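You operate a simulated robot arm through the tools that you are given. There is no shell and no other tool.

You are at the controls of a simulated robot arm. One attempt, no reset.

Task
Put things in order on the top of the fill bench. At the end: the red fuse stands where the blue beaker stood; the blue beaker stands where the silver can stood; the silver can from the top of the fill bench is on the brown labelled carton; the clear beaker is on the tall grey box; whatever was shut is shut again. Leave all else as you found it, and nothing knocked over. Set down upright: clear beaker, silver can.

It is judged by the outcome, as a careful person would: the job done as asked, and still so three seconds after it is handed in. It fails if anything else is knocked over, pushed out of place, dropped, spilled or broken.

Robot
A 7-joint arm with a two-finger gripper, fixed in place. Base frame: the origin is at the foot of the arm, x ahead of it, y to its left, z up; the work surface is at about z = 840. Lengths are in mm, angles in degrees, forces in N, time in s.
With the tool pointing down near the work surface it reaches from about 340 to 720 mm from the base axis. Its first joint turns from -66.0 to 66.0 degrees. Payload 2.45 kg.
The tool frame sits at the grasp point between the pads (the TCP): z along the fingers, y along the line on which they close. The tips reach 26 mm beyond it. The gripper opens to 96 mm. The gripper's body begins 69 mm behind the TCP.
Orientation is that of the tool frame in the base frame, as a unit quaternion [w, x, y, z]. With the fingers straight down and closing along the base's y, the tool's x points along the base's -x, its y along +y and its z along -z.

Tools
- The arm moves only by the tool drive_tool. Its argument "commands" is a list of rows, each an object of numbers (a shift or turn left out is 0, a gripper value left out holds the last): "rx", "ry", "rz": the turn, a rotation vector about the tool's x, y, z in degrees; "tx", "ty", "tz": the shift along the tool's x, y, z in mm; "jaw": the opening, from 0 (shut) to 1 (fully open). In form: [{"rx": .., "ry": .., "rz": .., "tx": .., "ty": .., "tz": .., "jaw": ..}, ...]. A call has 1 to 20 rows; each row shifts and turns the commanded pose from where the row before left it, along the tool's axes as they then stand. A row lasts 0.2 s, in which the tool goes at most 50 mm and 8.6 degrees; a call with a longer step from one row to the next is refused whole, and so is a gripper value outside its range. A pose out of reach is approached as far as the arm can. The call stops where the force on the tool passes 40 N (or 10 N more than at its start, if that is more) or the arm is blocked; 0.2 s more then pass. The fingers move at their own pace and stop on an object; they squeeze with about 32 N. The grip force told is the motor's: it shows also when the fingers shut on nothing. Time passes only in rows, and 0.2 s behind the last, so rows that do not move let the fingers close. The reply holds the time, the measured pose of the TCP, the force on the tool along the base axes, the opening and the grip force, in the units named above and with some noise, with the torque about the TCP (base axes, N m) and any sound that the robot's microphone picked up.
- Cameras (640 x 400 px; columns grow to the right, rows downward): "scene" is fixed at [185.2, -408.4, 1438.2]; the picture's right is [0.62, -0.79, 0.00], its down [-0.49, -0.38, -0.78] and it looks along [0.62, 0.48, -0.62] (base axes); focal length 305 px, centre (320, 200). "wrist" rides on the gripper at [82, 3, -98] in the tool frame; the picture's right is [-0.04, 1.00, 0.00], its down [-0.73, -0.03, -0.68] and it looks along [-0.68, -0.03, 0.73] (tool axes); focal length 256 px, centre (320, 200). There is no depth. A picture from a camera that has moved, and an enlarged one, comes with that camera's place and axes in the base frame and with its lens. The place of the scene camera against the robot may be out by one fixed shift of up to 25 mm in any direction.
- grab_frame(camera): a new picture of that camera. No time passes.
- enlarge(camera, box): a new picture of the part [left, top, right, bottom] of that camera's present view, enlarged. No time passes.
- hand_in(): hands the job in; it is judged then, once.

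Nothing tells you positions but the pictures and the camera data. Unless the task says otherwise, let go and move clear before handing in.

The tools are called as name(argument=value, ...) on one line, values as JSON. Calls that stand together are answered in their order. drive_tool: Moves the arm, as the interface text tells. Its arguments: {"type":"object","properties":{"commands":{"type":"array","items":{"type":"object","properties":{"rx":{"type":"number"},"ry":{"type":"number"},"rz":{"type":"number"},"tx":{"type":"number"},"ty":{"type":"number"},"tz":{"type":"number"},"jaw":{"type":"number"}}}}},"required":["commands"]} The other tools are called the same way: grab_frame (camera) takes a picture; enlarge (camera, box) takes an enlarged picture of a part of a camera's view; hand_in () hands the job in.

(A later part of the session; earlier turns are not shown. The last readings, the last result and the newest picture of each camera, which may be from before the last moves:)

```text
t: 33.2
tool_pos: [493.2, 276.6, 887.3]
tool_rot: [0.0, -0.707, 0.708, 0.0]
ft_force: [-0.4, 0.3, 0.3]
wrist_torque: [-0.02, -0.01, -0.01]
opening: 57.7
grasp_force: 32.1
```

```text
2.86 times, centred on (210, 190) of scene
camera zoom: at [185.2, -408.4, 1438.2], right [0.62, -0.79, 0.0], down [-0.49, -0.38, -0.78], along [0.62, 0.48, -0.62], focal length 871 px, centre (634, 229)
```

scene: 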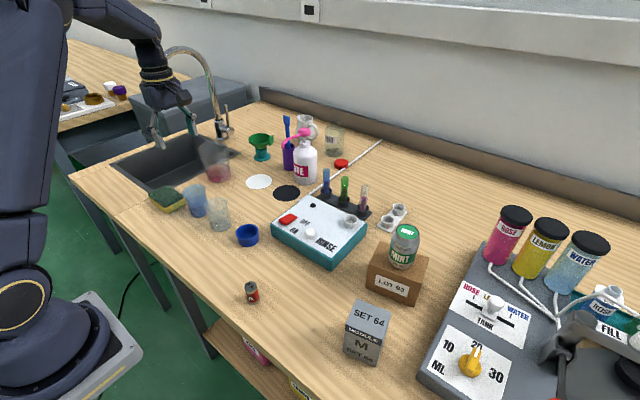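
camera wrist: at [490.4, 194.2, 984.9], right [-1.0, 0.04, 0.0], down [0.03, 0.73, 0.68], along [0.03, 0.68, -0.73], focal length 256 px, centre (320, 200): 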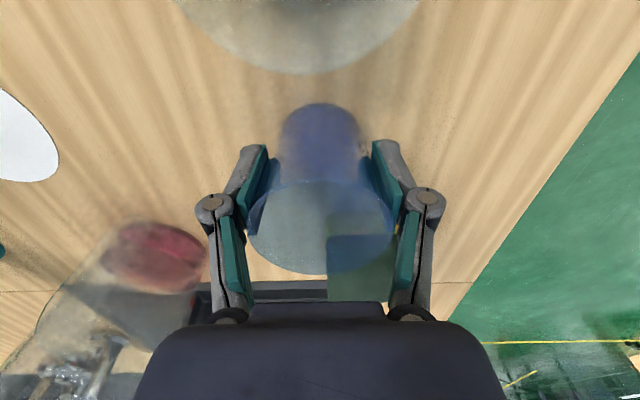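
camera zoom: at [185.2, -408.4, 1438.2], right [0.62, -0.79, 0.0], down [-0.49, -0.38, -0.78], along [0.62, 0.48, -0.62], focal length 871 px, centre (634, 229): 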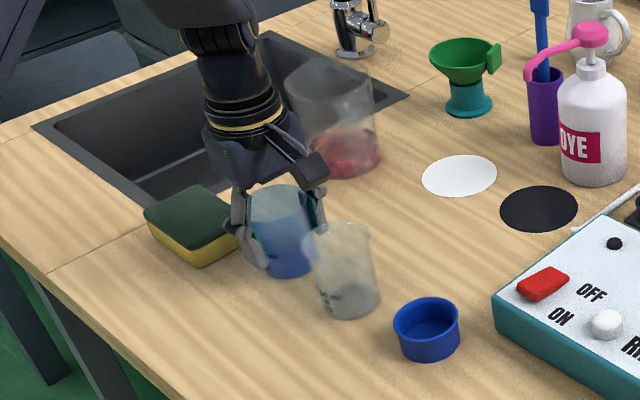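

Gripped at 57.7 mm. I'll lift gently.

drive_tool(commands=[{"tz": -5}, {"tz": -10}, {"tz": -15}, {"tz": -20}, {"tz": -20}, {"tz": -20}, {"tz": -15}, {"tz": -8}, {}])

grab_frame(camera="wrist")

enlarge(camera="scene", box=[130, 100, 290, 240])

```text
t: 35.2
tool_pos: [493.6, 277.7, 1000.9]
tool_rot: [0.0, 0.708, -0.707, 0.0]
ft_force: [-0.2, 0.3, -0.4]
wrist_torque: [0.0, -0.04, -0.02]
opening: 57.8
grasp_force: 32.0
```

```text
taken
camera wrist: at [490.3, 194.6, 1098.0], right [-1.0, 0.04, 0.0], down [0.03, 0.73, 0.68], along [0.03, 0.68, -0.73], focal length 256 px, centre (320, 200)
```

wrist: 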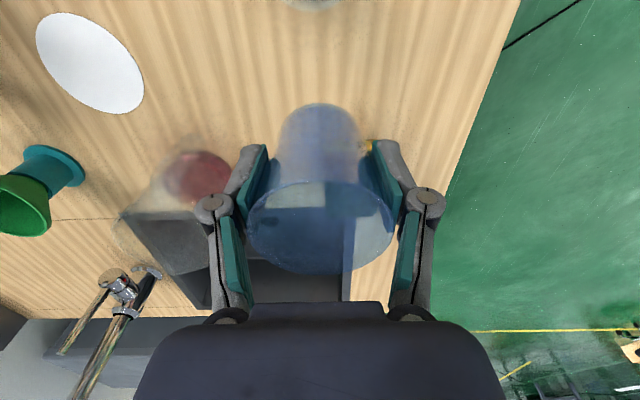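

```text
2.86 times, centred on (210, 170) of scene
camera zoom: at [185.2, -408.4, 1438.2], right [0.62, -0.79, 0.0], down [-0.49, -0.38, -0.78], along [0.62, 0.48, -0.62], focal length 871 px, centre (634, 286)
```

zoom: 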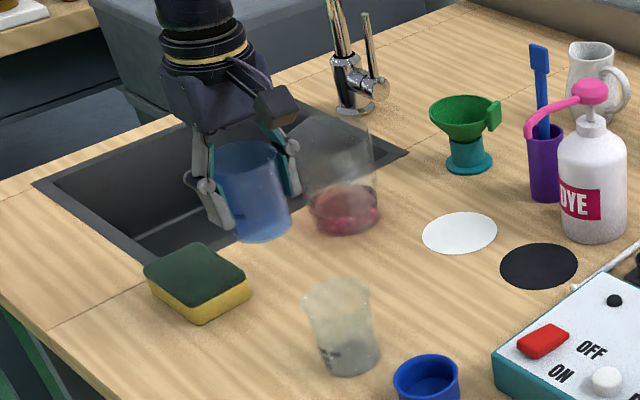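

The lift is clean. I'll move to the can's old spot at (635, 240).

drive_tool(commands=[{"tx": 6, "ty": -12}, {"tx": 6, "ty": -20}, {"tx": 6, "ty": -25}, {"tx": 6, "ty": -25}, {"tx": 6, "ty": -25}, {"tx": 5, "ty": -20}, {"tx": 2, "ty": -13}, {}])

grab_frame(camera="wrist")

grab_frame(camera="scene")

```text
t: 37.0
tool_pos: [634.8, 241.6, 1001.1]
tool_rot: [0.0, -0.707, 0.707, -0.001]
ft_force: [0.9, -0.4, -0.7]
wrist_torque: [0.0, -0.02, 0.0]
opening: 57.9
grasp_force: 32.1
```

```text
taken
camera wrist: at [631.2, 158.9, 1098.7], right [-1.0, 0.04, 0.0], down [0.03, 0.73, 0.68], along [0.03, 0.68, -0.73], focal length 256 px, centre (320, 200)
```

wrist: 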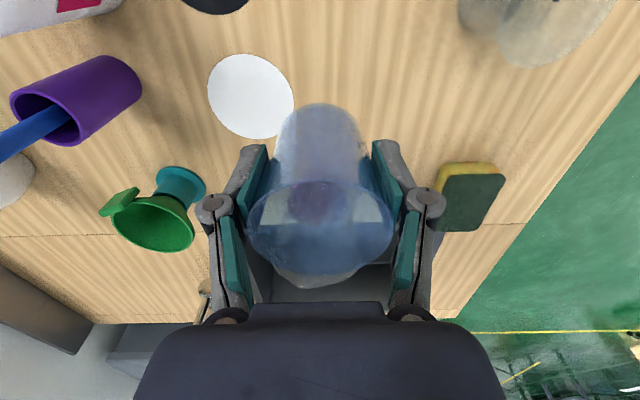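

```text
taken
```

scene: 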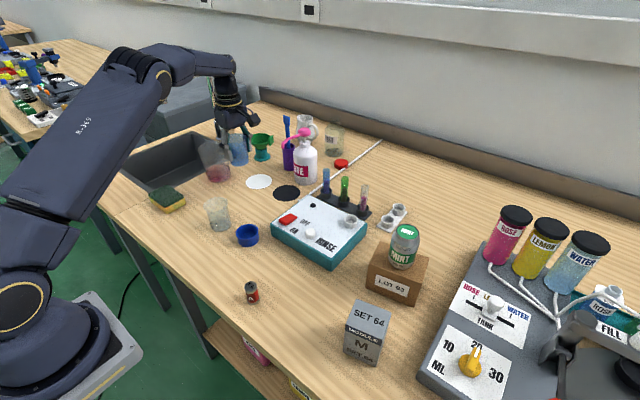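

I'm over the can's old spot. I'll lower to a few mm above the bench.

drive_tool(commands=[{"tz": 12}, {"tz": 22}, {"tz": 25}, {"tz": 22}, {"tz": 15}, {"tz": 9}, {}])

grab_frame(camera="wrist")

enlarge(camera="scene", box=[160, 100, 320, 220])

```text
t: 38.6
tool_pos: [634.5, 241.8, 894.3]
tool_rot: [0.0, 0.707, -0.707, 0.0]
ft_force: [0.0, -0.2, -0.3]
wrist_torque: [0.0, -0.05, -0.02]
opening: 58.0
grasp_force: 31.6
```

```text
taken
camera wrist: at [631.1, 158.5, 992.8], right [-1.0, 0.04, 0.0], down [0.03, 0.73, 0.68], along [0.03, 0.68, -0.73], focal length 256 px, centre (320, 200)
```

wrist: 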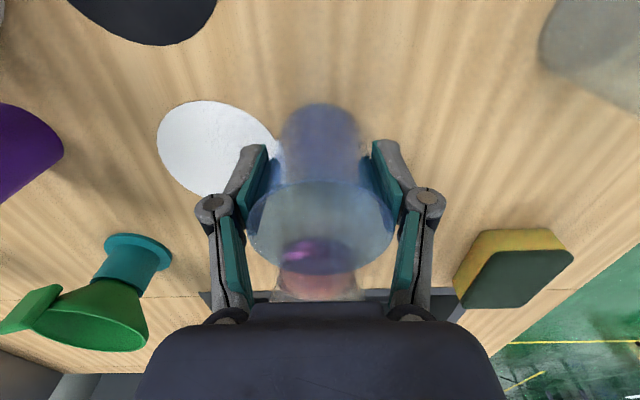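

```text
3.33 times, centred on (240, 160) of scene
camera zoom: at [185.2, -408.4, 1438.2], right [0.62, -0.79, 0.0], down [-0.49, -0.38, -0.78], along [0.62, 0.48, -0.62], focal length 1016 px, centre (587, 333)
```

zoom: 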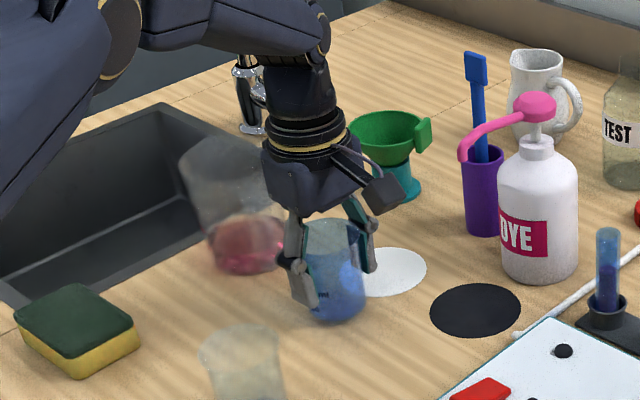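

I'll lower in fine steps to contact.

drive_tool(commands=[{"tz": 3}, {"tz": 2}, {"tz": 1.5}, {}])

drive_tool(commands=[{"tz": 0.8}, {"tz": 0.7}, {}])

```text
t: 39.6
tool_pos: [635.7, 239.8, 887.0]
tool_rot: [0.0, 0.707, -0.707, 0.0]
ft_force: [-0.3, 0.3, -0.4]
wrist_torque: [0.01, 0.01, -0.01]
opening: 57.7
grasp_force: 32.5
```

```text
t: 40.4
tool_pos: [634.9, 240.8, 885.9]
tool_rot: [0.0, 0.707, -0.707, 0.0]
ft_force: [0.4, 0.2, -0.5]
wrist_torque: [0.0, 0.02, 0.02]
opening: 57.6
grasp_force: 31.8
```

drive_tool(commands=[{"tz": 0.6}, {"tz": 0.6}, {}])

enlarge(camera="scene", box=[200, 130, 280, 200])

```text
t: 41.2
tool_pos: [635.0, 239.8, 885.8]
tool_rot: [0.001, -0.707, 0.707, -0.001]
ft_force: [-2.0, -0.7, 8.8]
wrist_torque: [-0.04, 0.13, -0.01]
opening: 57.6
grasp_force: 32.1
```

```text
5.71 times, centred on (240, 165) of scene
camera zoom: at [185.0, -408.5, 1438.2], right [0.62, -0.79, 0.0], down [-0.49, -0.38, -0.78], along [0.62, 0.48, -0.62], focal length 1743 px, centre (777, 400)
```

zoom: 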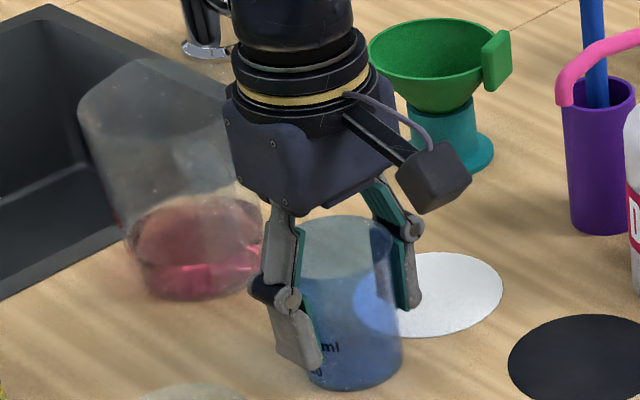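

Contact has been made with the bench. I'll ease off and open the jaws slowly to about 82 mm.

drive_tool(commands=[{"tz": -0.6}, {"jaw": 0.66}, {"jaw": 0.72}, {"jaw": 0.8}, {"jaw": 0.86}, {"jaw": 0.86}, {}])

grab_frame(camera="wrist")

enlarge(camera="scene", box=[160, 100, 320, 220])

```text
t: 42.8
tool_pos: [634.3, 240.7, 887.3]
tool_rot: [0.0, -0.707, 0.707, 0.0]
ft_force: [-0.2, 0.6, -0.4]
wrist_torque: [0.02, 0.03, 0.01]
opening: 82.8
grasp_force: 0.2
```

```text
taken
camera wrist: at [630.7, 157.5, 984.5], right [-1.0, 0.04, 0.0], down [0.03, 0.73, 0.68], along [0.03, 0.68, -0.73], focal length 256 px, centre (320, 200)
```

wrist: 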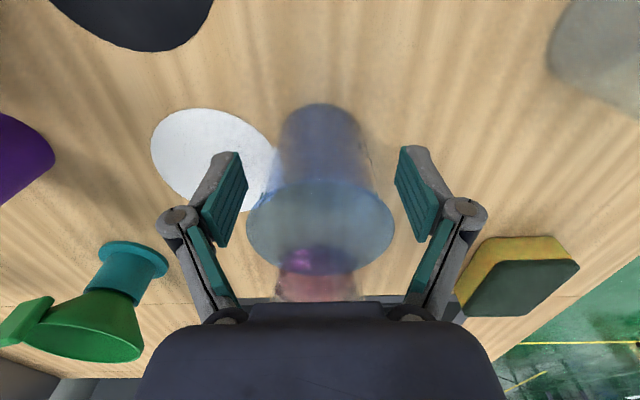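

```text
3.33 times, centred on (240, 160) of scene
camera zoom: at [185.2, -408.4, 1438.2], right [0.62, -0.79, 0.0], down [-0.49, -0.38, -0.78], along [0.62, 0.48, -0.62], focal length 1016 px, centre (587, 333)
```

zoom: 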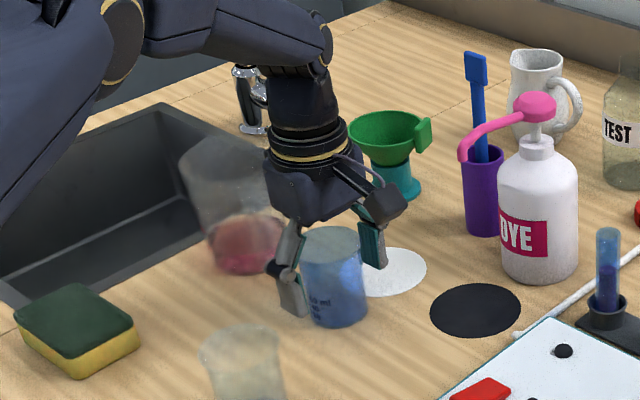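

The blue beaker stands free. I'll rise and move to above the clear beaker.

drive_tool(commands=[{"tz": -10}, {"tz": -25}, {"tz": -30}, {"tz": -30}, {"tz": -30}, {"tz": -25}, {"tx": 14.5, "ty": 35}, {"tx": 14.5, "ty": 35}, {"tx": 14.5, "ty": 35}, {"tx": 14.5, "ty": 35}, {}])

grab_frame(camera="wrist")

grab_frame(camera="scene")

enlarge(camera="wrist", box=[240, 0, 420, 150])

```text
t: 45.2
tool_pos: [494.1, 184.0, 1037.7]
tool_rot: [0.001, -0.707, 0.707, 0.0]
ft_force: [0.3, 0.8, 0.1]
wrist_torque: [-0.02, 0.02, 0.01]
opening: 82.9
grasp_force: 0.0
```

```text
taken
camera wrist: at [490.6, 100.1, 1136.5], right [-1.0, 0.04, 0.0], down [0.03, 0.73, 0.68], along [0.03, 0.68, -0.73], focal length 256 px, centre (320, 200)
```

wrist: 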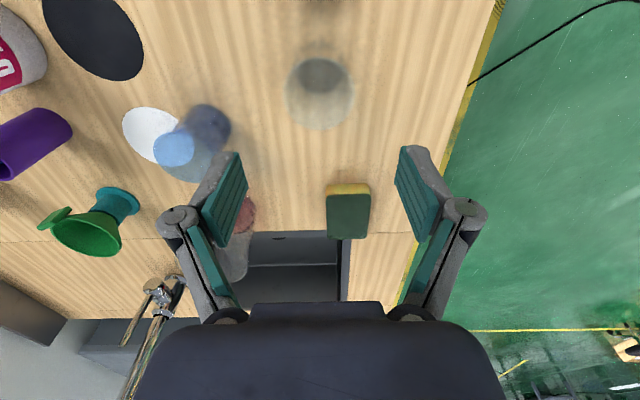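

```text
taken
```

scene: 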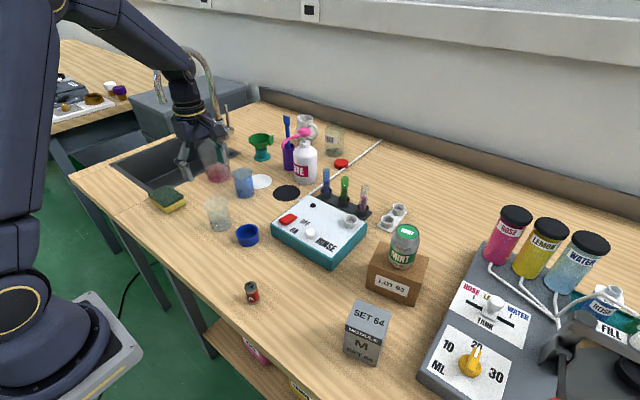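

```text
2.67 times, centred on (330, 75) of wrist
camera zoom: at [490.6, 100.1, 1136.5], right [-1.0, 0.04, 0.0], down [0.03, 0.73, 0.68], along [0.03, 0.68, -0.73], focal length 683 px, centre (293, 533)
```

zoom: 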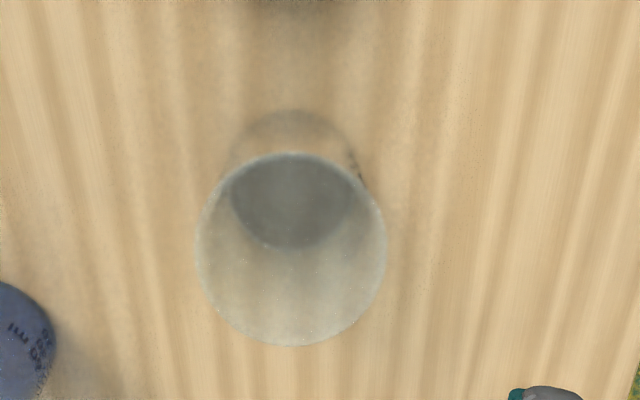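

The clear beaker's centre is confirmed at (494.5, 183) and the tool is aligned. I'll descend and check before closing.

drive_tool(commands=[{"tz": 25}, {"tz": 30}, {"tz": 30}, {"tz": 25}, {"tz": 20}, {"tz": 12}, {"tz": 8}, {}])

grab_frame(camera="wrist")

enlarge(camera="scene", box=[150, 150, 290, 260])

```text
t: 47.0
tool_pos: [493.0, 181.6, 885.9]
tool_rot: [-0.001, 0.707, -0.707, 0.0]
ft_force: [1.0, 0.6, -0.2]
wrist_torque: [-0.01, 0.0, 0.01]
opening: 82.5
grasp_force: 0.1
```

```text
taken
camera wrist: at [490.1, 99.3, 984.4], right [-1.0, 0.04, 0.0], down [0.03, 0.73, 0.68], along [0.03, 0.68, -0.73], focal length 256 px, centre (320, 200)
```

wrist: 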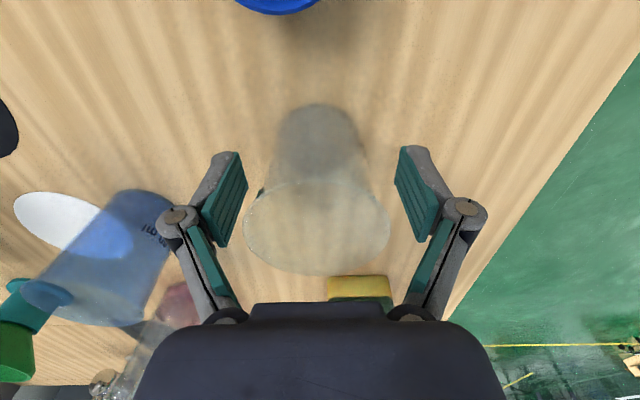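

```text
3.64 times, centred on (220, 205) of scene
camera zoom: at [185.2, -408.4, 1438.2], right [0.62, -0.79, 0.0], down [-0.49, -0.38, -0.78], along [0.62, 0.48, -0.62], focal length 1109 px, centre (684, 182)
```

zoom: 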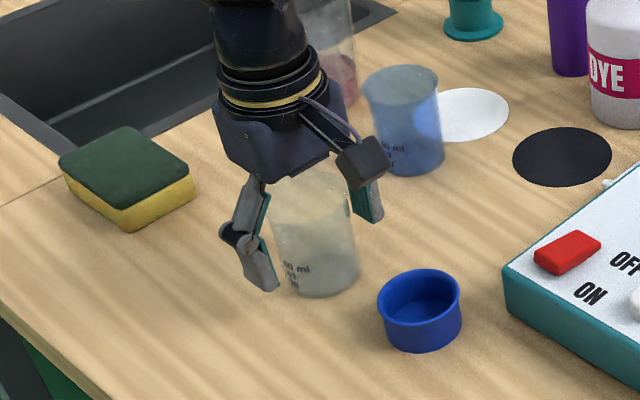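

Centred. I'll close on the clear beaker and then lift gently.

drive_tool(commands=[{"jaw": 0.5}, {"jaw": 0.5}, {"jaw": 0.5}, {"jaw": 0.5}, {}, {"tz": -4}, {"tz": -8}, {"tz": -12}, {"tz": -18}, {"tz": -22}, {"tz": -25}, {"tz": -25}, {"tz": -20}, {"tz": -10}, {"tz": -4}, {}])

grab_frame(camera="wrist")

grab_frame(camera="scene")

```text
t: 50.4
tool_pos: [495.1, 183.9, 1035.7]
tool_rot: [0.0, -0.707, 0.707, 0.0]
ft_force: [0.6, 0.4, 0.1]
wrist_torque: [-0.01, -0.01, -0.01]
opening: 57.7
grasp_force: 32.6
```

```text
taken
camera wrist: at [490.8, 100.0, 1133.0], right [-1.0, 0.04, 0.0], down [0.03, 0.73, 0.68], along [0.03, 0.68, -0.73], focal length 256 px, centre (320, 200)
```

wrist: 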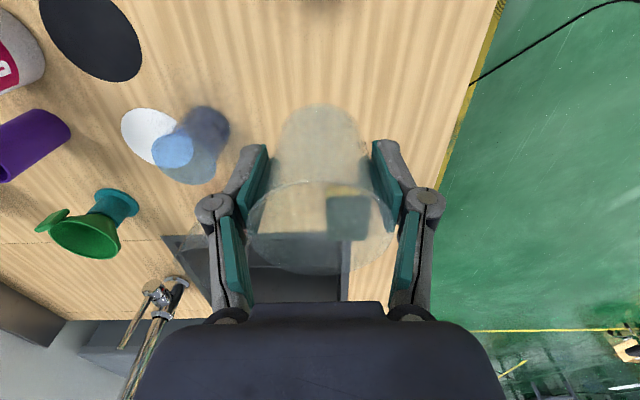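

```text
taken
```

scene: 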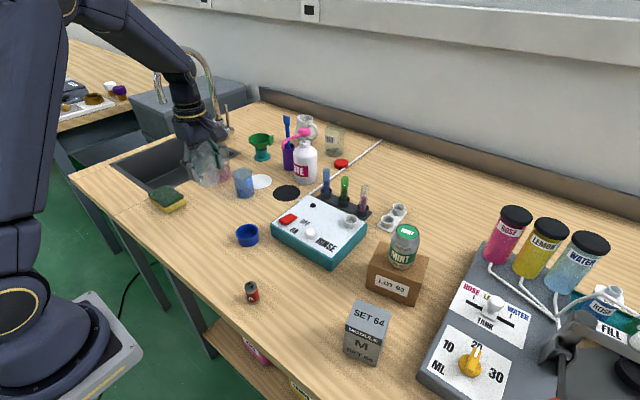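

The beaker is lifted upright. I'll turn the wrist back 90° about the vertical so the reach to the grey box is comfortable.

drive_tool(commands=[{"rz": 4}, {"rz": 6}, {"rz": 7}, {"rz": 7}, {"rz": 7}, {"rz": 7}, {"rz": 7}, {"rz": 7}, {"rz": 7}, {"rz": 7}, {"rz": 7}, {"rz": 7}, {"rz": 6}, {"rz": 4}, {}])

grab_frame(camera="wrist")

```text
t: 53.6
tool_pos: [494.7, 181.5, 1033.6]
tool_rot: [0.0, 0.0, 1.0, 0.0]
ft_force: [-0.1, -0.3, -0.4]
wrist_torque: [-0.01, 0.02, 0.03]
opening: 57.5
grasp_force: 32.2
```

```text
taken
camera wrist: at [412.7, 184.4, 1132.2], right [0.04, 1.0, 0.0], down [0.73, -0.03, 0.68], along [0.68, -0.03, -0.73], focal length 256 px, centre (320, 200)
```

wrist: 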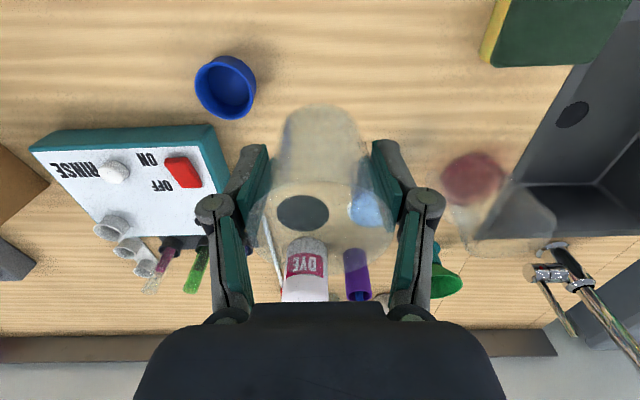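

I'll carry the clear beaker across to above the grey box.

drive_tool(commands=[{"tx": 2.51, "ty": -14}, {"tx": 2.51, "ty": -24}, {"tx": 2.51, "ty": -32}, {"tx": 2.51, "ty": -32}, {"tx": 2.51, "ty": -32}, {"tx": 2.51, "ty": -32}, {"tx": 2.51, "ty": -32}, {"tx": 2.51, "ty": -32}, {"tx": 2.51, "ty": -32}, {"tx": 2.51, "ty": -32}, {"tx": 2.51, "ty": -32}, {"tx": 2.51, "ty": -32}, {"tx": 2.51, "ty": -32}, {"tx": 2.51, "ty": -32}, {"tx": 2.51, "ty": -28}, {"tx": 2.51, "ty": -20}, {"tx": 2.51, "ty": -14.6}, {}, {}])

grab_frame(camera="wrist")

grab_frame(camera="scene")

```text
t: 57.6
tool_pos: [451.5, -302.6, 1032.9]
tool_rot: [0.0, 0.0, 1.0, 0.0]
ft_force: [0.4, -0.3, -0.2]
wrist_torque: [0.02, 0.01, -0.03]
opening: 57.7
grasp_force: 31.5
```

```text
taken
camera wrist: at [370.4, -300.9, 1131.3], right [0.04, 1.0, 0.0], down [0.73, -0.03, 0.68], along [0.68, -0.03, -0.73], focal length 256 px, centre (320, 200)
```

wrist: 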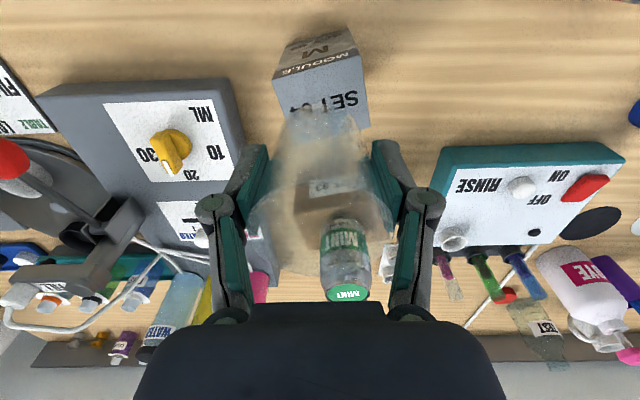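

```text
taken
```

scene: 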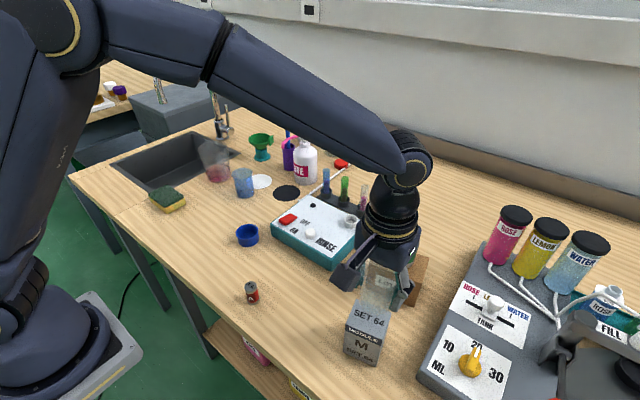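

enlarge(camera="wrist", box=[240, 10, 400, 140])

enlarge(camera="scene", box=[310, 230, 450, 380])

```text
3.08 times, centred on (320, 75) of wrist
camera zoom: at [370.4, -300.9, 1131.3], right [0.04, 1.0, 0.0], down [0.73, -0.03, 0.68], along [0.68, -0.03, -0.73], focal length 788 px, centre (320, 585)
```

zoom: 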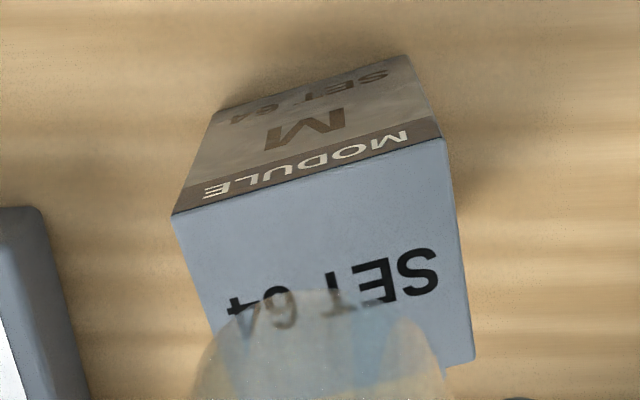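

```text
2.67 times, centred on (380, 305) of scene
camera zoom: at [185.2, -408.4, 1438.2], right [0.62, -0.79, 0.0], down [-0.49, -0.38, -0.78], along [0.62, 0.48, -0.62], focal length 813 px, centre (160, -80)
```

zoom: 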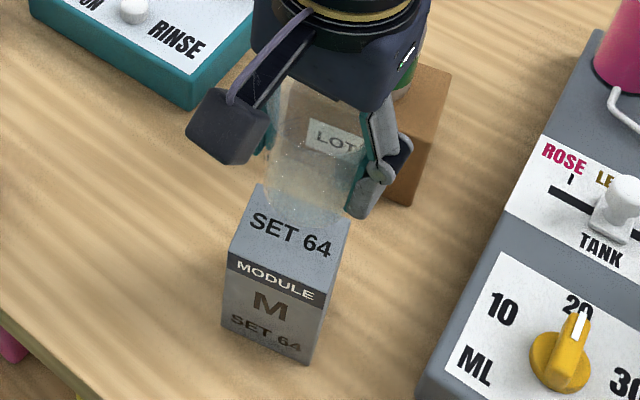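

The box top corners again give a centre of about (451.4, -301), so the beaker is well placed. I'll lower it close to the surface.

drive_tool(commands=[{"tz": 8}, {"tz": 13}, {"tz": 12}, {"tz": 8}, {"tz": 3}, {}])

enlarge(camera="scene", box=[310, 230, 450, 380])

grab_frame(camera="wrist")

```text
t: 59.0
tool_pos: [451.9, -303.2, 991.4]
tool_rot: [0.0, 0.0, 1.0, 0.0]
ft_force: [0.5, -0.3, -0.2]
wrist_torque: [-0.01, -0.02, -0.01]
opening: 57.9
grasp_force: 31.7
```

```text
2.67 times, centred on (380, 305) of scene
camera zoom: at [185.2, -408.4, 1438.2], right [0.62, -0.79, 0.0], down [-0.49, -0.38, -0.78], along [0.62, 0.48, -0.62], focal length 813 px, centre (160, -80)
```

zoom: 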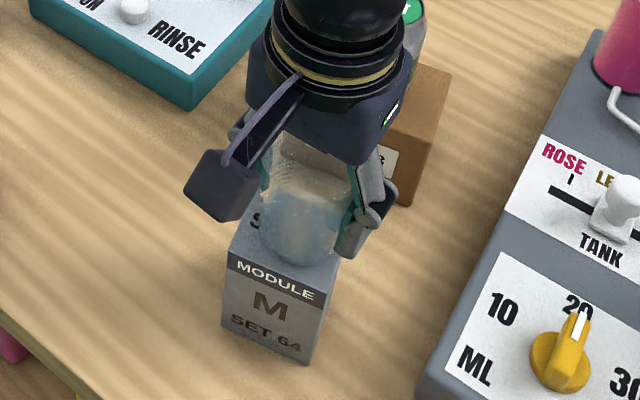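

```text
taken
camera wrist: at [371.1, -300.6, 1088.2], right [0.04, 1.0, 0.0], down [0.73, -0.03, 0.68], along [0.68, -0.03, -0.73], focal length 256 px, centre (320, 200)
```

wrist: 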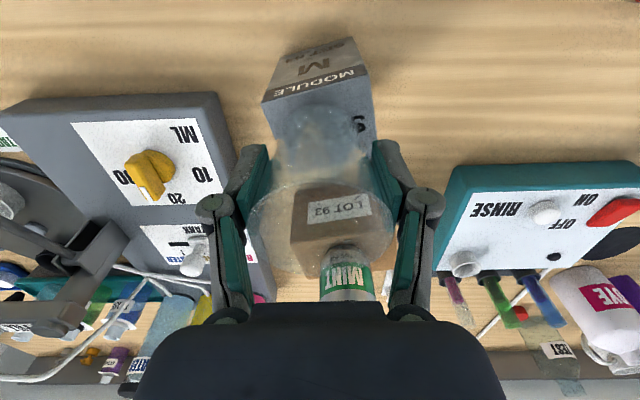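

enlarge(camera="wrist", box=[240, 60, 400, 180])

enlarge(camera="scene", box=[335, 270, 415, 350])

```text
3.33 times, centred on (320, 120) of wrist
camera zoom: at [371.1, -300.6, 1088.2], right [0.04, 1.0, 0.0], down [0.73, -0.03, 0.68], along [0.68, -0.03, -0.73], focal length 853 px, centre (320, 467)
```

zoom: 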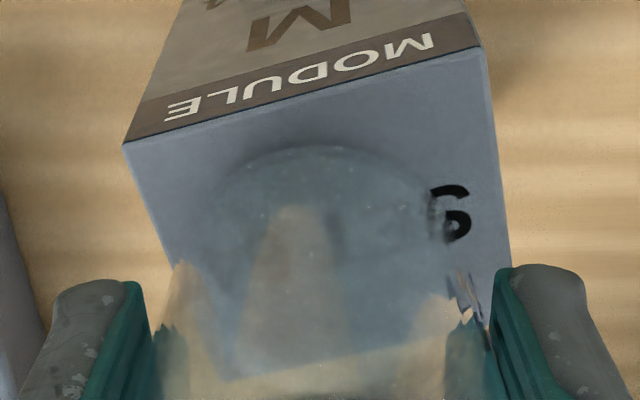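

```text
5.00 times, centred on (375, 310) of scene
camera zoom: at [185.2, -408.4, 1438.2], right [0.62, -0.79, 0.0], down [-0.49, -0.38, -0.78], along [0.62, 0.48, -0.62], focal length 1525 px, centre (45, -350)
```

zoom: 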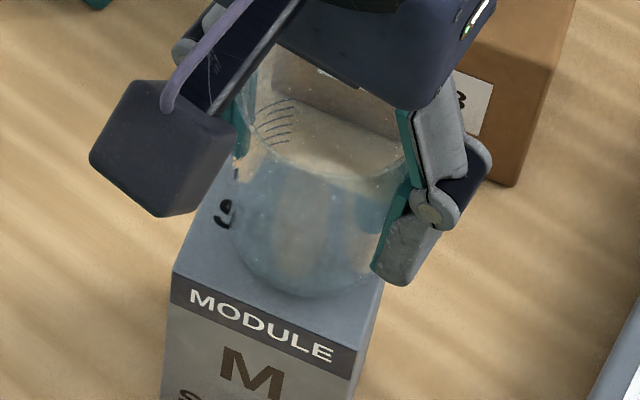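

The base is about 3 mm too far in +x relative to the box top. I'll shift −3 mm in x and then lower in fine steps.

drive_tool(commands=[{"tx": 3}, {"tz": 2}, {"tz": 1.5}, {}])

drive_tool(commands=[{"tz": 0.8}, {"tz": 0.7}, {}])

```text
t: 60.0
tool_pos: [450.4, -301.8, 986.8]
tool_rot: [-0.001, 0.0, 1.0, 0.001]
ft_force: [0.1, 0.5, 0.4]
wrist_torque: [-0.01, -0.02, -0.01]
opening: 57.6
grasp_force: 32.2
```

```text
t: 60.8
tool_pos: [449.2, -302.9, 986.0]
tool_rot: [0.001, 0.0, 1.0, 0.0]
ft_force: [0.4, 0.0, 7.6]
wrist_torque: [0.06, -0.04, -0.02]
opening: 57.7
grasp_force: 31.8
```

Contact at +7.6 N. I'll check placement before releasing.

enlarge(camera="wrist", box=[240, 60, 400, 180])

enlarge(camera="scene", box=[335, 270, 415, 350])

```text
3.33 times, centred on (320, 120) of wrist
camera zoom: at [367.9, -300.1, 1084.0], right [0.04, 1.0, 0.0], down [0.73, -0.03, 0.68], along [0.68, -0.03, -0.73], focal length 853 px, centre (320, 467)
```

zoom: 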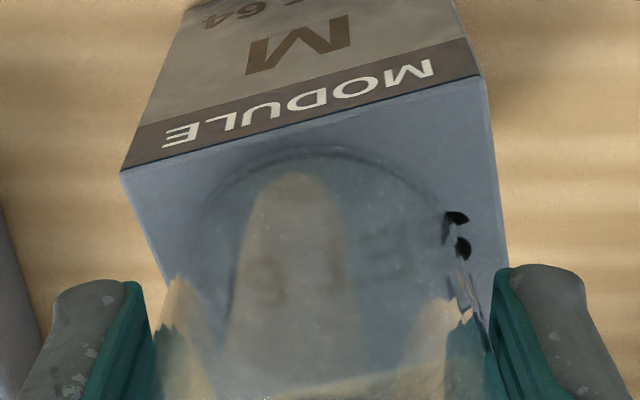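

```text
5.00 times, centred on (375, 310) of scene
camera zoom: at [185.1, -408.3, 1438.2], right [0.62, -0.79, 0.0], down [-0.49, -0.38, -0.78], along [0.62, 0.48, -0.62], focal length 1525 px, centre (45, -350)
```

zoom: 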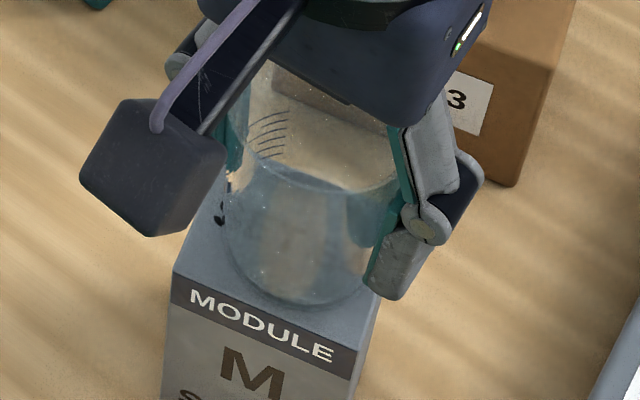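

The base sits within the box top with a margin all round. I'll ease off and release.

drive_tool(commands=[{"tz": -0.7}, {"jaw": 0.64}, {"jaw": 0.7}, {"jaw": 0.78}, {"jaw": 0.86}, {"jaw": 0.86}, {}])

grab_frame(camera="wrist")

enlarge(camera="scene", box=[310, 230, 450, 380])

```text
t: 62.4
tool_pos: [450.4, -301.3, 986.2]
tool_rot: [0.0, 0.0, 1.0, 0.0]
ft_force: [0.5, -0.4, 0.0]
wrist_torque: [0.0, -0.03, -0.01]
opening: 82.8
grasp_force: 0.0
```

```text
taken
camera wrist: at [367.8, -300.1, 1084.3], right [0.04, 1.0, 0.0], down [0.73, -0.03, 0.68], along [0.68, -0.03, -0.73], focal length 256 px, centre (320, 200)
```

wrist: 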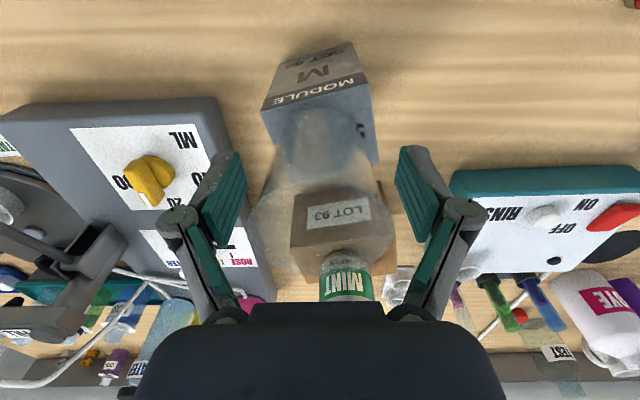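

```text
2.67 times, centred on (380, 305) of scene
camera zoom: at [185.2, -408.4, 1438.2], right [0.62, -0.79, 0.0], down [-0.49, -0.38, -0.78], along [0.62, 0.48, -0.62], focal length 813 px, centre (160, -80)
```

zoom: 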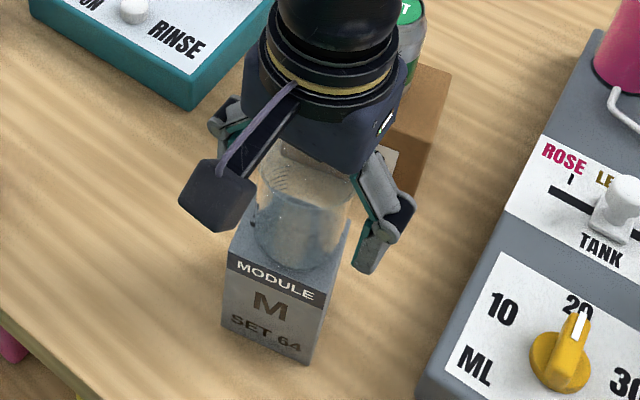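

The clear beaker stands on the grey box. I'll rise and move to above the fuse.

drive_tool(commands=[{"tz": -8}, {"tz": -20}, {"tz": -30}, {"tz": -30}, {"tz": -12}, {"tx": 9.7, "ty": 40.5}, {"tx": 9.7, "ty": 40.5}, {"tx": 9.7, "ty": 40.5}, {"tx": 9.7, "ty": 40.5, "jaw": 0.55}, {"tx": 9.7, "ty": 40.5}, {"tx": 9.7, "ty": 40.5}, {}])

grab_frame(camera="wrist")

grab_frame(camera="scene")

```text
t: 65.0
tool_pos: [391.0, -59.4, 1087.5]
tool_rot: [0.0, 0.0, 1.0, 0.0]
ft_force: [0.0, 0.1, -0.1]
wrist_torque: [-0.01, 0.01, 0.0]
opening: 52.8
grasp_force: 0.0
```

```text
taken
camera wrist: at [309.5, -56.6, 1183.7], right [0.04, 1.0, 0.0], down [0.73, -0.03, 0.68], along [0.68, -0.03, -0.73], focal length 256 px, centre (320, 200)
```

wrist: 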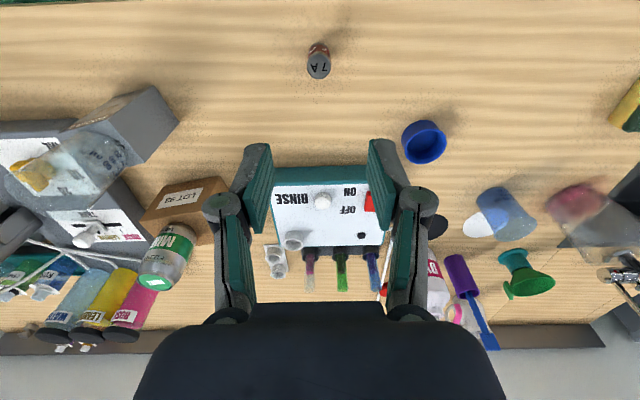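

```text
taken
```

scene: 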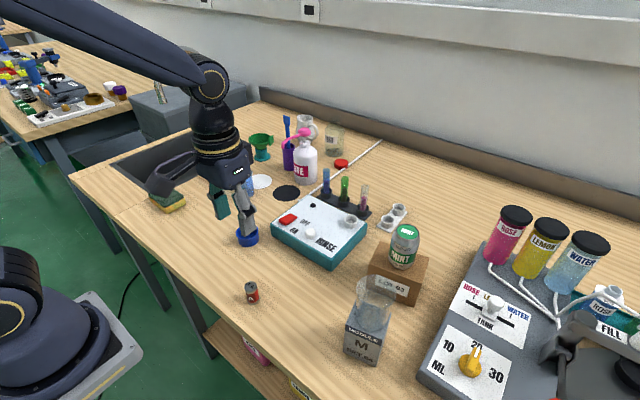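

enlarge(camera="wrist", box=[270, 20, 370, 100])

enlarge(camera="scene", box=[320, 210, 440, 370])

```text
5.00 times, centred on (320, 60) of wrist
camera zoom: at [309.5, -56.6, 1183.7], right [0.04, 1.0, 0.0], down [0.73, -0.03, 0.68], along [0.68, -0.03, -0.73], focal length 1280 px, centre (320, 900)
```

zoom: 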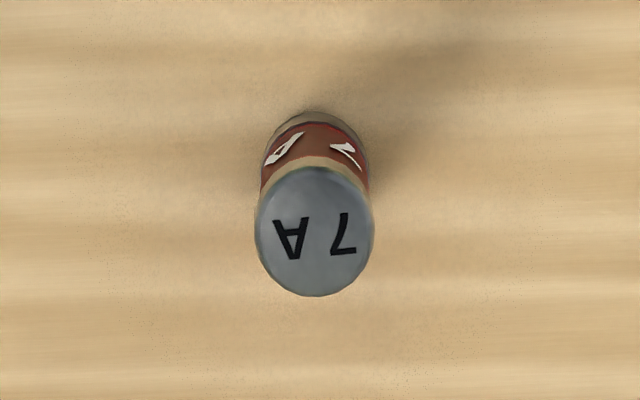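

```text
2.50 times, centred on (380, 290) of scene
camera zoom: at [185.2, -408.4, 1438.2], right [0.62, -0.79, 0.0], down [-0.49, -0.38, -0.78], along [0.62, 0.48, -0.62], focal length 762 px, centre (170, -25)
```

zoom: 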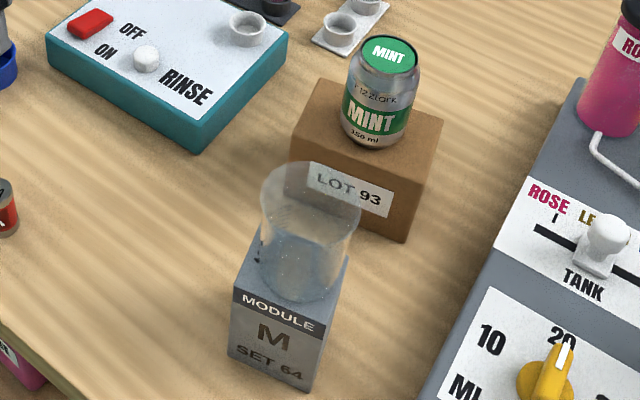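

The clear beaker is steady on the box. The fuse's centre is at (392, -61), about 26 mm across, so I'll shift slightly and descend on it.

drive_tool(commands=[{"ty": -2, "tz": 20}, {"tz": 30}, {"tz": 30}, {"tz": 30}, {"tz": 30}, {"tz": 25}, {}])

grab_frame(camera="wrist")

```text
t: 66.6
tool_pos: [393.2, -62.0, 919.9]
tool_rot: [0.0, 0.0, 1.0, 0.0]
ft_force: [-0.6, -0.4, -0.2]
wrist_torque: [-0.02, 0.01, 0.0]
opening: 52.8
grasp_force: 0.1
```

```text
taken
camera wrist: at [310.8, -60.6, 1018.0], right [0.04, 1.0, 0.0], down [0.73, -0.03, 0.68], along [0.68, -0.03, -0.73], focal length 256 px, centre (320, 200)
```

wrist: 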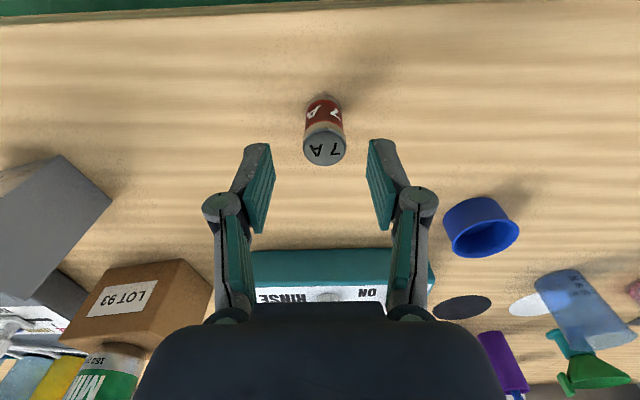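

The fuse is about 2 mm to the +y side. I'll correct, descend and close.

drive_tool(commands=[{"ty": 2, "tz": 20}, {"tz": 16}, {"tz": 12}, {}])

grab_frame(camera="wrist")

enlarge(camera="scene", box=[200, 230, 310, 320])

```text
t: 67.6
tool_pos: [390.5, -58.8, 873.5]
tool_rot: [0.0, -0.001, 1.0, 0.0]
ft_force: [-0.2, 0.0, -0.1]
wrist_torque: [-0.02, 0.0, -0.02]
opening: 52.9
grasp_force: 0.1
```

```text
taken
camera wrist: at [309.5, -57.2, 970.8], right [0.04, 1.0, 0.0], down [0.73, -0.03, 0.68], along [0.68, -0.03, -0.73], focal length 256 px, centre (320, 200)
```

wrist: 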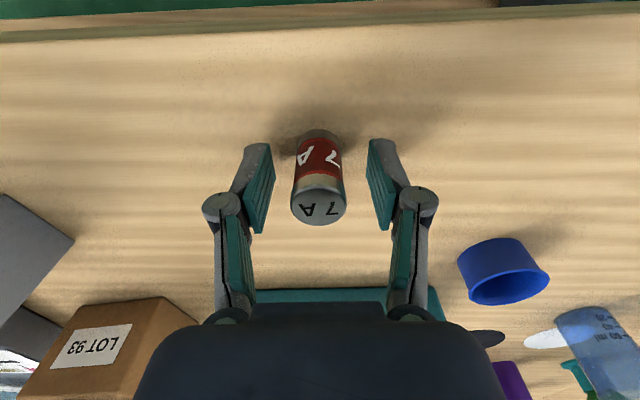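

```text
4.44 times, centred on (255, 275) of scene
camera zoom: at [185.2, -408.4, 1438.2], right [0.62, -0.79, 0.0], down [-0.49, -0.38, -0.78], along [0.62, 0.48, -0.62], focal length 1355 px, centre (609, -133)
```

zoom: 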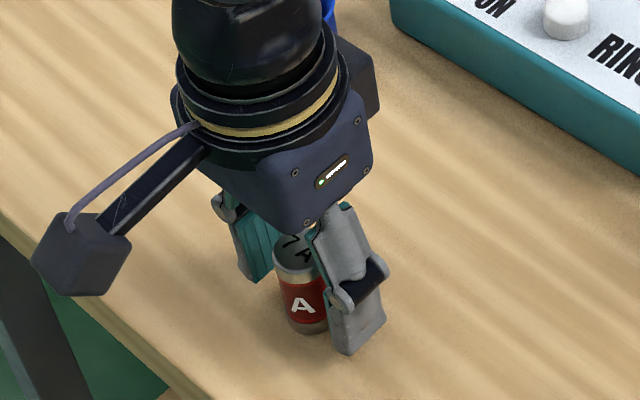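

Centred to about 1 mm. I'll close on the fuse and lift.

drive_tool(commands=[{"jaw": 0.15}, {"jaw": 0.15}, {"jaw": 0.15}, {"jaw": 0.15}, {"jaw": 0.15}, {}])

drive_tool(commands=[{"tz": -5}, {"tz": -12}, {"tz": -20}, {"tz": -25}, {"tz": -25}, {"tz": -25}, {"tz": -15}, {"tz": -5}, {}])

grab_frame(camera="wrist")

grab_frame(camera="scene")

```text
t: 69.0
tool_pos: [391.1, -57.8, 871.6]
tool_rot: [-0.001, 0.0, 1.0, 0.0]
ft_force: [0.3, 0.6, 0.0]
wrist_torque: [0.0, 0.01, -0.03]
opening: 24.5
grasp_force: 31.7
```

```text
t: 71.0
tool_pos: [391.7, -60.3, 1005.2]
tool_rot: [0.001, 0.0, 1.0, 0.0]
ft_force: [-0.1, -0.4, -1.1]
wrist_torque: [0.01, 0.03, 0.01]
opening: 24.5
grasp_force: 32.1
```

```text
taken
camera wrist: at [309.8, -58.1, 1103.1], right [0.04, 1.0, 0.0], down [0.73, -0.03, 0.68], along [0.68, -0.03, -0.73], focal length 256 px, centre (320, 200)
```

wrist: 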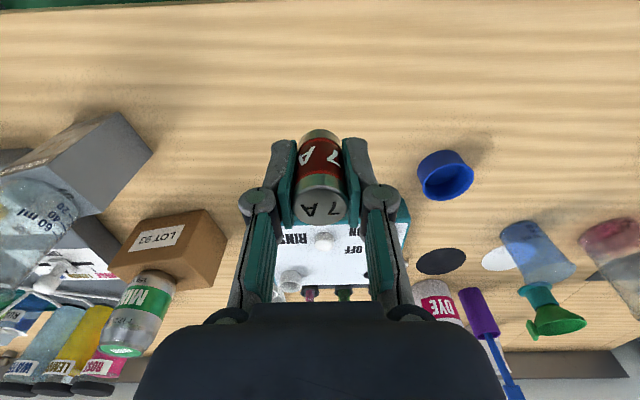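

```text
taken
```

scene: 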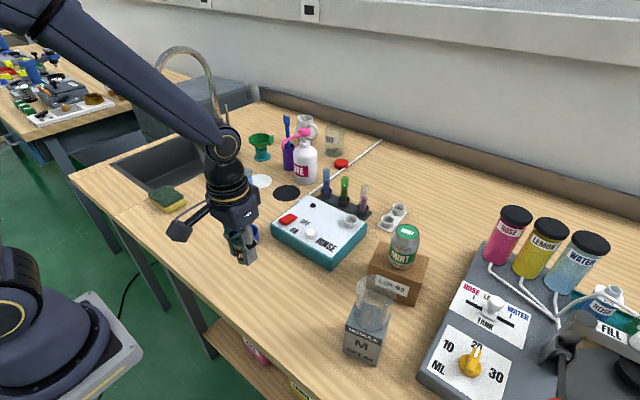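

The fuse is gripped upright and lifted. I'll carry it to the blue beaker's old spot at (495, 278).

drive_tool(commands=[{"tx": -7.96, "ty": 12}, {"tx": -7.96, "ty": 22}, {"tx": -7.96, "ty": 30}, {"tx": -7.96, "ty": 30}, {"tx": -7.96, "ty": 30}, {"tx": -7.96, "ty": 30}, {"tx": -7.96, "ty": 30}, {"tx": -7.96, "ty": 30}, {"tx": -7.96, "ty": 30}, {"tx": -7.96, "ty": 30}, {"tx": -7.96, "ty": 30}, {"tx": -7.96, "ty": 20}, {"tx": -7.96, "ty": 13.3}, {}, {}])

grab_frame(camera="wrist")

grab_frame(camera="scene")

```text
t: 74.2
tool_pos: [494.5, 280.3, 1003.6]
tool_rot: [0.0, 0.0, 1.0, 0.001]
ft_force: [0.0, 0.7, 0.6]
wrist_torque: [0.02, 0.0, -0.01]
opening: 24.2
grasp_force: 31.9
```

```text
taken
camera wrist: at [413.2, 281.9, 1102.8], right [0.04, 1.0, 0.0], down [0.73, -0.03, 0.68], along [0.68, -0.03, -0.73], focal length 256 px, centre (320, 200)
```

wrist: 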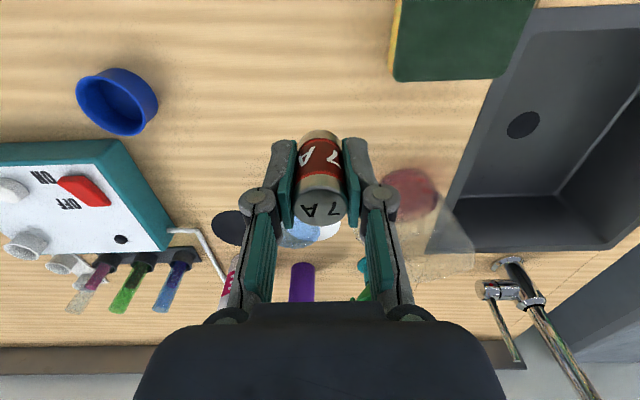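

```text
taken
```

scene: 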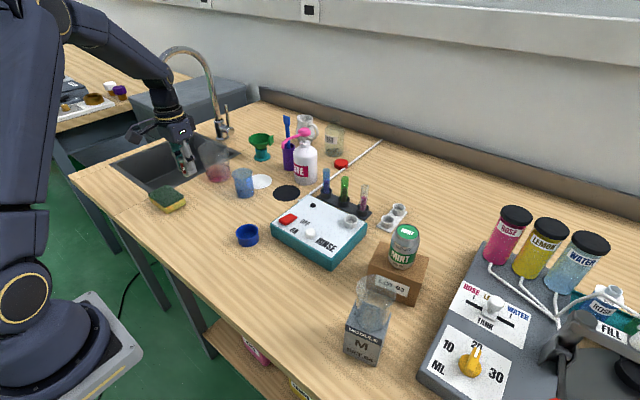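

I'm over the spot. I'll lower to a few mm above the bench and then in fine steps to contact.

drive_tool(commands=[{"tz": 12}, {"tz": 25}, {"tz": 28}, {"tz": 28}, {"tz": 18}, {"tz": 10}, {"tz": 4}, {}])

drive_tool(commands=[{"tz": 2}, {"tz": 1.5}, {"tz": 1}, {}])

grab_frame(camera="wrist")

enlarge(camera="scene", box=[140, 140, 280, 240])

```text
t: 76.0
tool_pos: [496.0, 279.1, 880.8]
tool_rot: [0.0, 0.0, 1.0, 0.0]
ft_force: [0.4, 1.2, -1.4]
wrist_torque: [0.0, 0.01, -0.02]
opening: 24.5
grasp_force: 32.0
```

```text
t: 77.0
tool_pos: [495.0, 277.8, 876.1]
tool_rot: [0.001, -0.001, 1.0, 0.0]
ft_force: [0.1, -0.5, 0.0]
wrist_torque: [0.0, 0.0, 0.0]
opening: 24.5
grasp_force: 32.3
```

```text
taken
camera wrist: at [413.3, 280.1, 973.8], right [0.04, 1.0, 0.0], down [0.73, -0.03, 0.68], along [0.68, -0.03, -0.73], focal length 256 px, centre (320, 200)
```

wrist: 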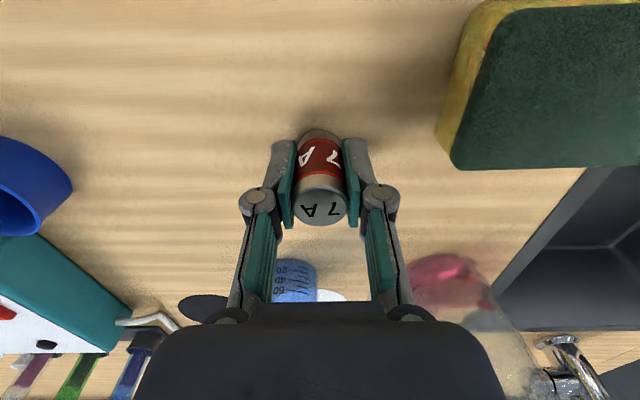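

```text
4.00 times, centred on (210, 190) of scene
camera zoom: at [185.2, -408.4, 1438.2], right [0.62, -0.79, 0.0], down [-0.49, -0.38, -0.78], along [0.62, 0.48, -0.62], focal length 1220 px, centre (760, 240)
```

zoom: 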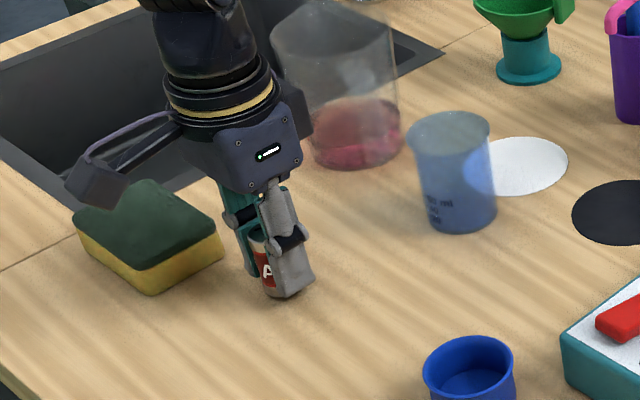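

The fuse hangs just above the bench. I'll check its spot against the original picture before contact.

enlarge(camera="scene", box=[180, 180, 240, 230])

enlarge(camera="scene", box=[140, 160, 300, 260])

```text
8.00 times, centred on (210, 205) of scene
camera zoom: at [185.2, -408.4, 1438.2], right [0.62, -0.79, 0.0], down [-0.49, -0.38, -0.78], along [0.62, 0.48, -0.62], focal length 2440 px, centre (1200, 160)
```

zoom: 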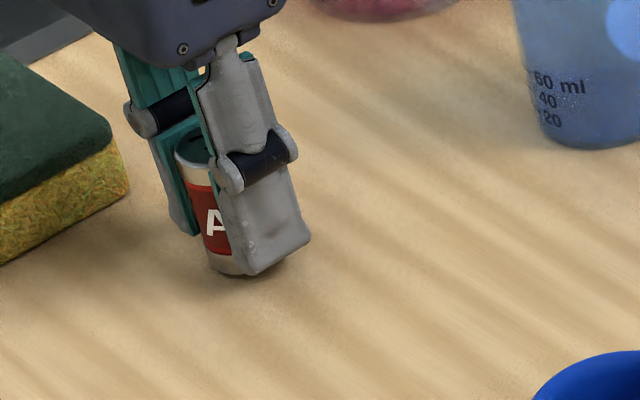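

```text
4.00 times, centred on (220, 210) of scene
camera zoom: at [185.2, -408.4, 1438.2], right [0.62, -0.79, 0.0], down [-0.49, -0.38, -0.78], along [0.62, 0.48, -0.62], focal length 1220 px, centre (720, 160)
```

zoom: 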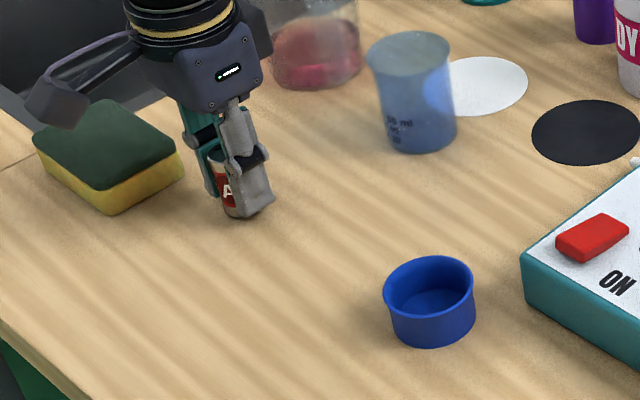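

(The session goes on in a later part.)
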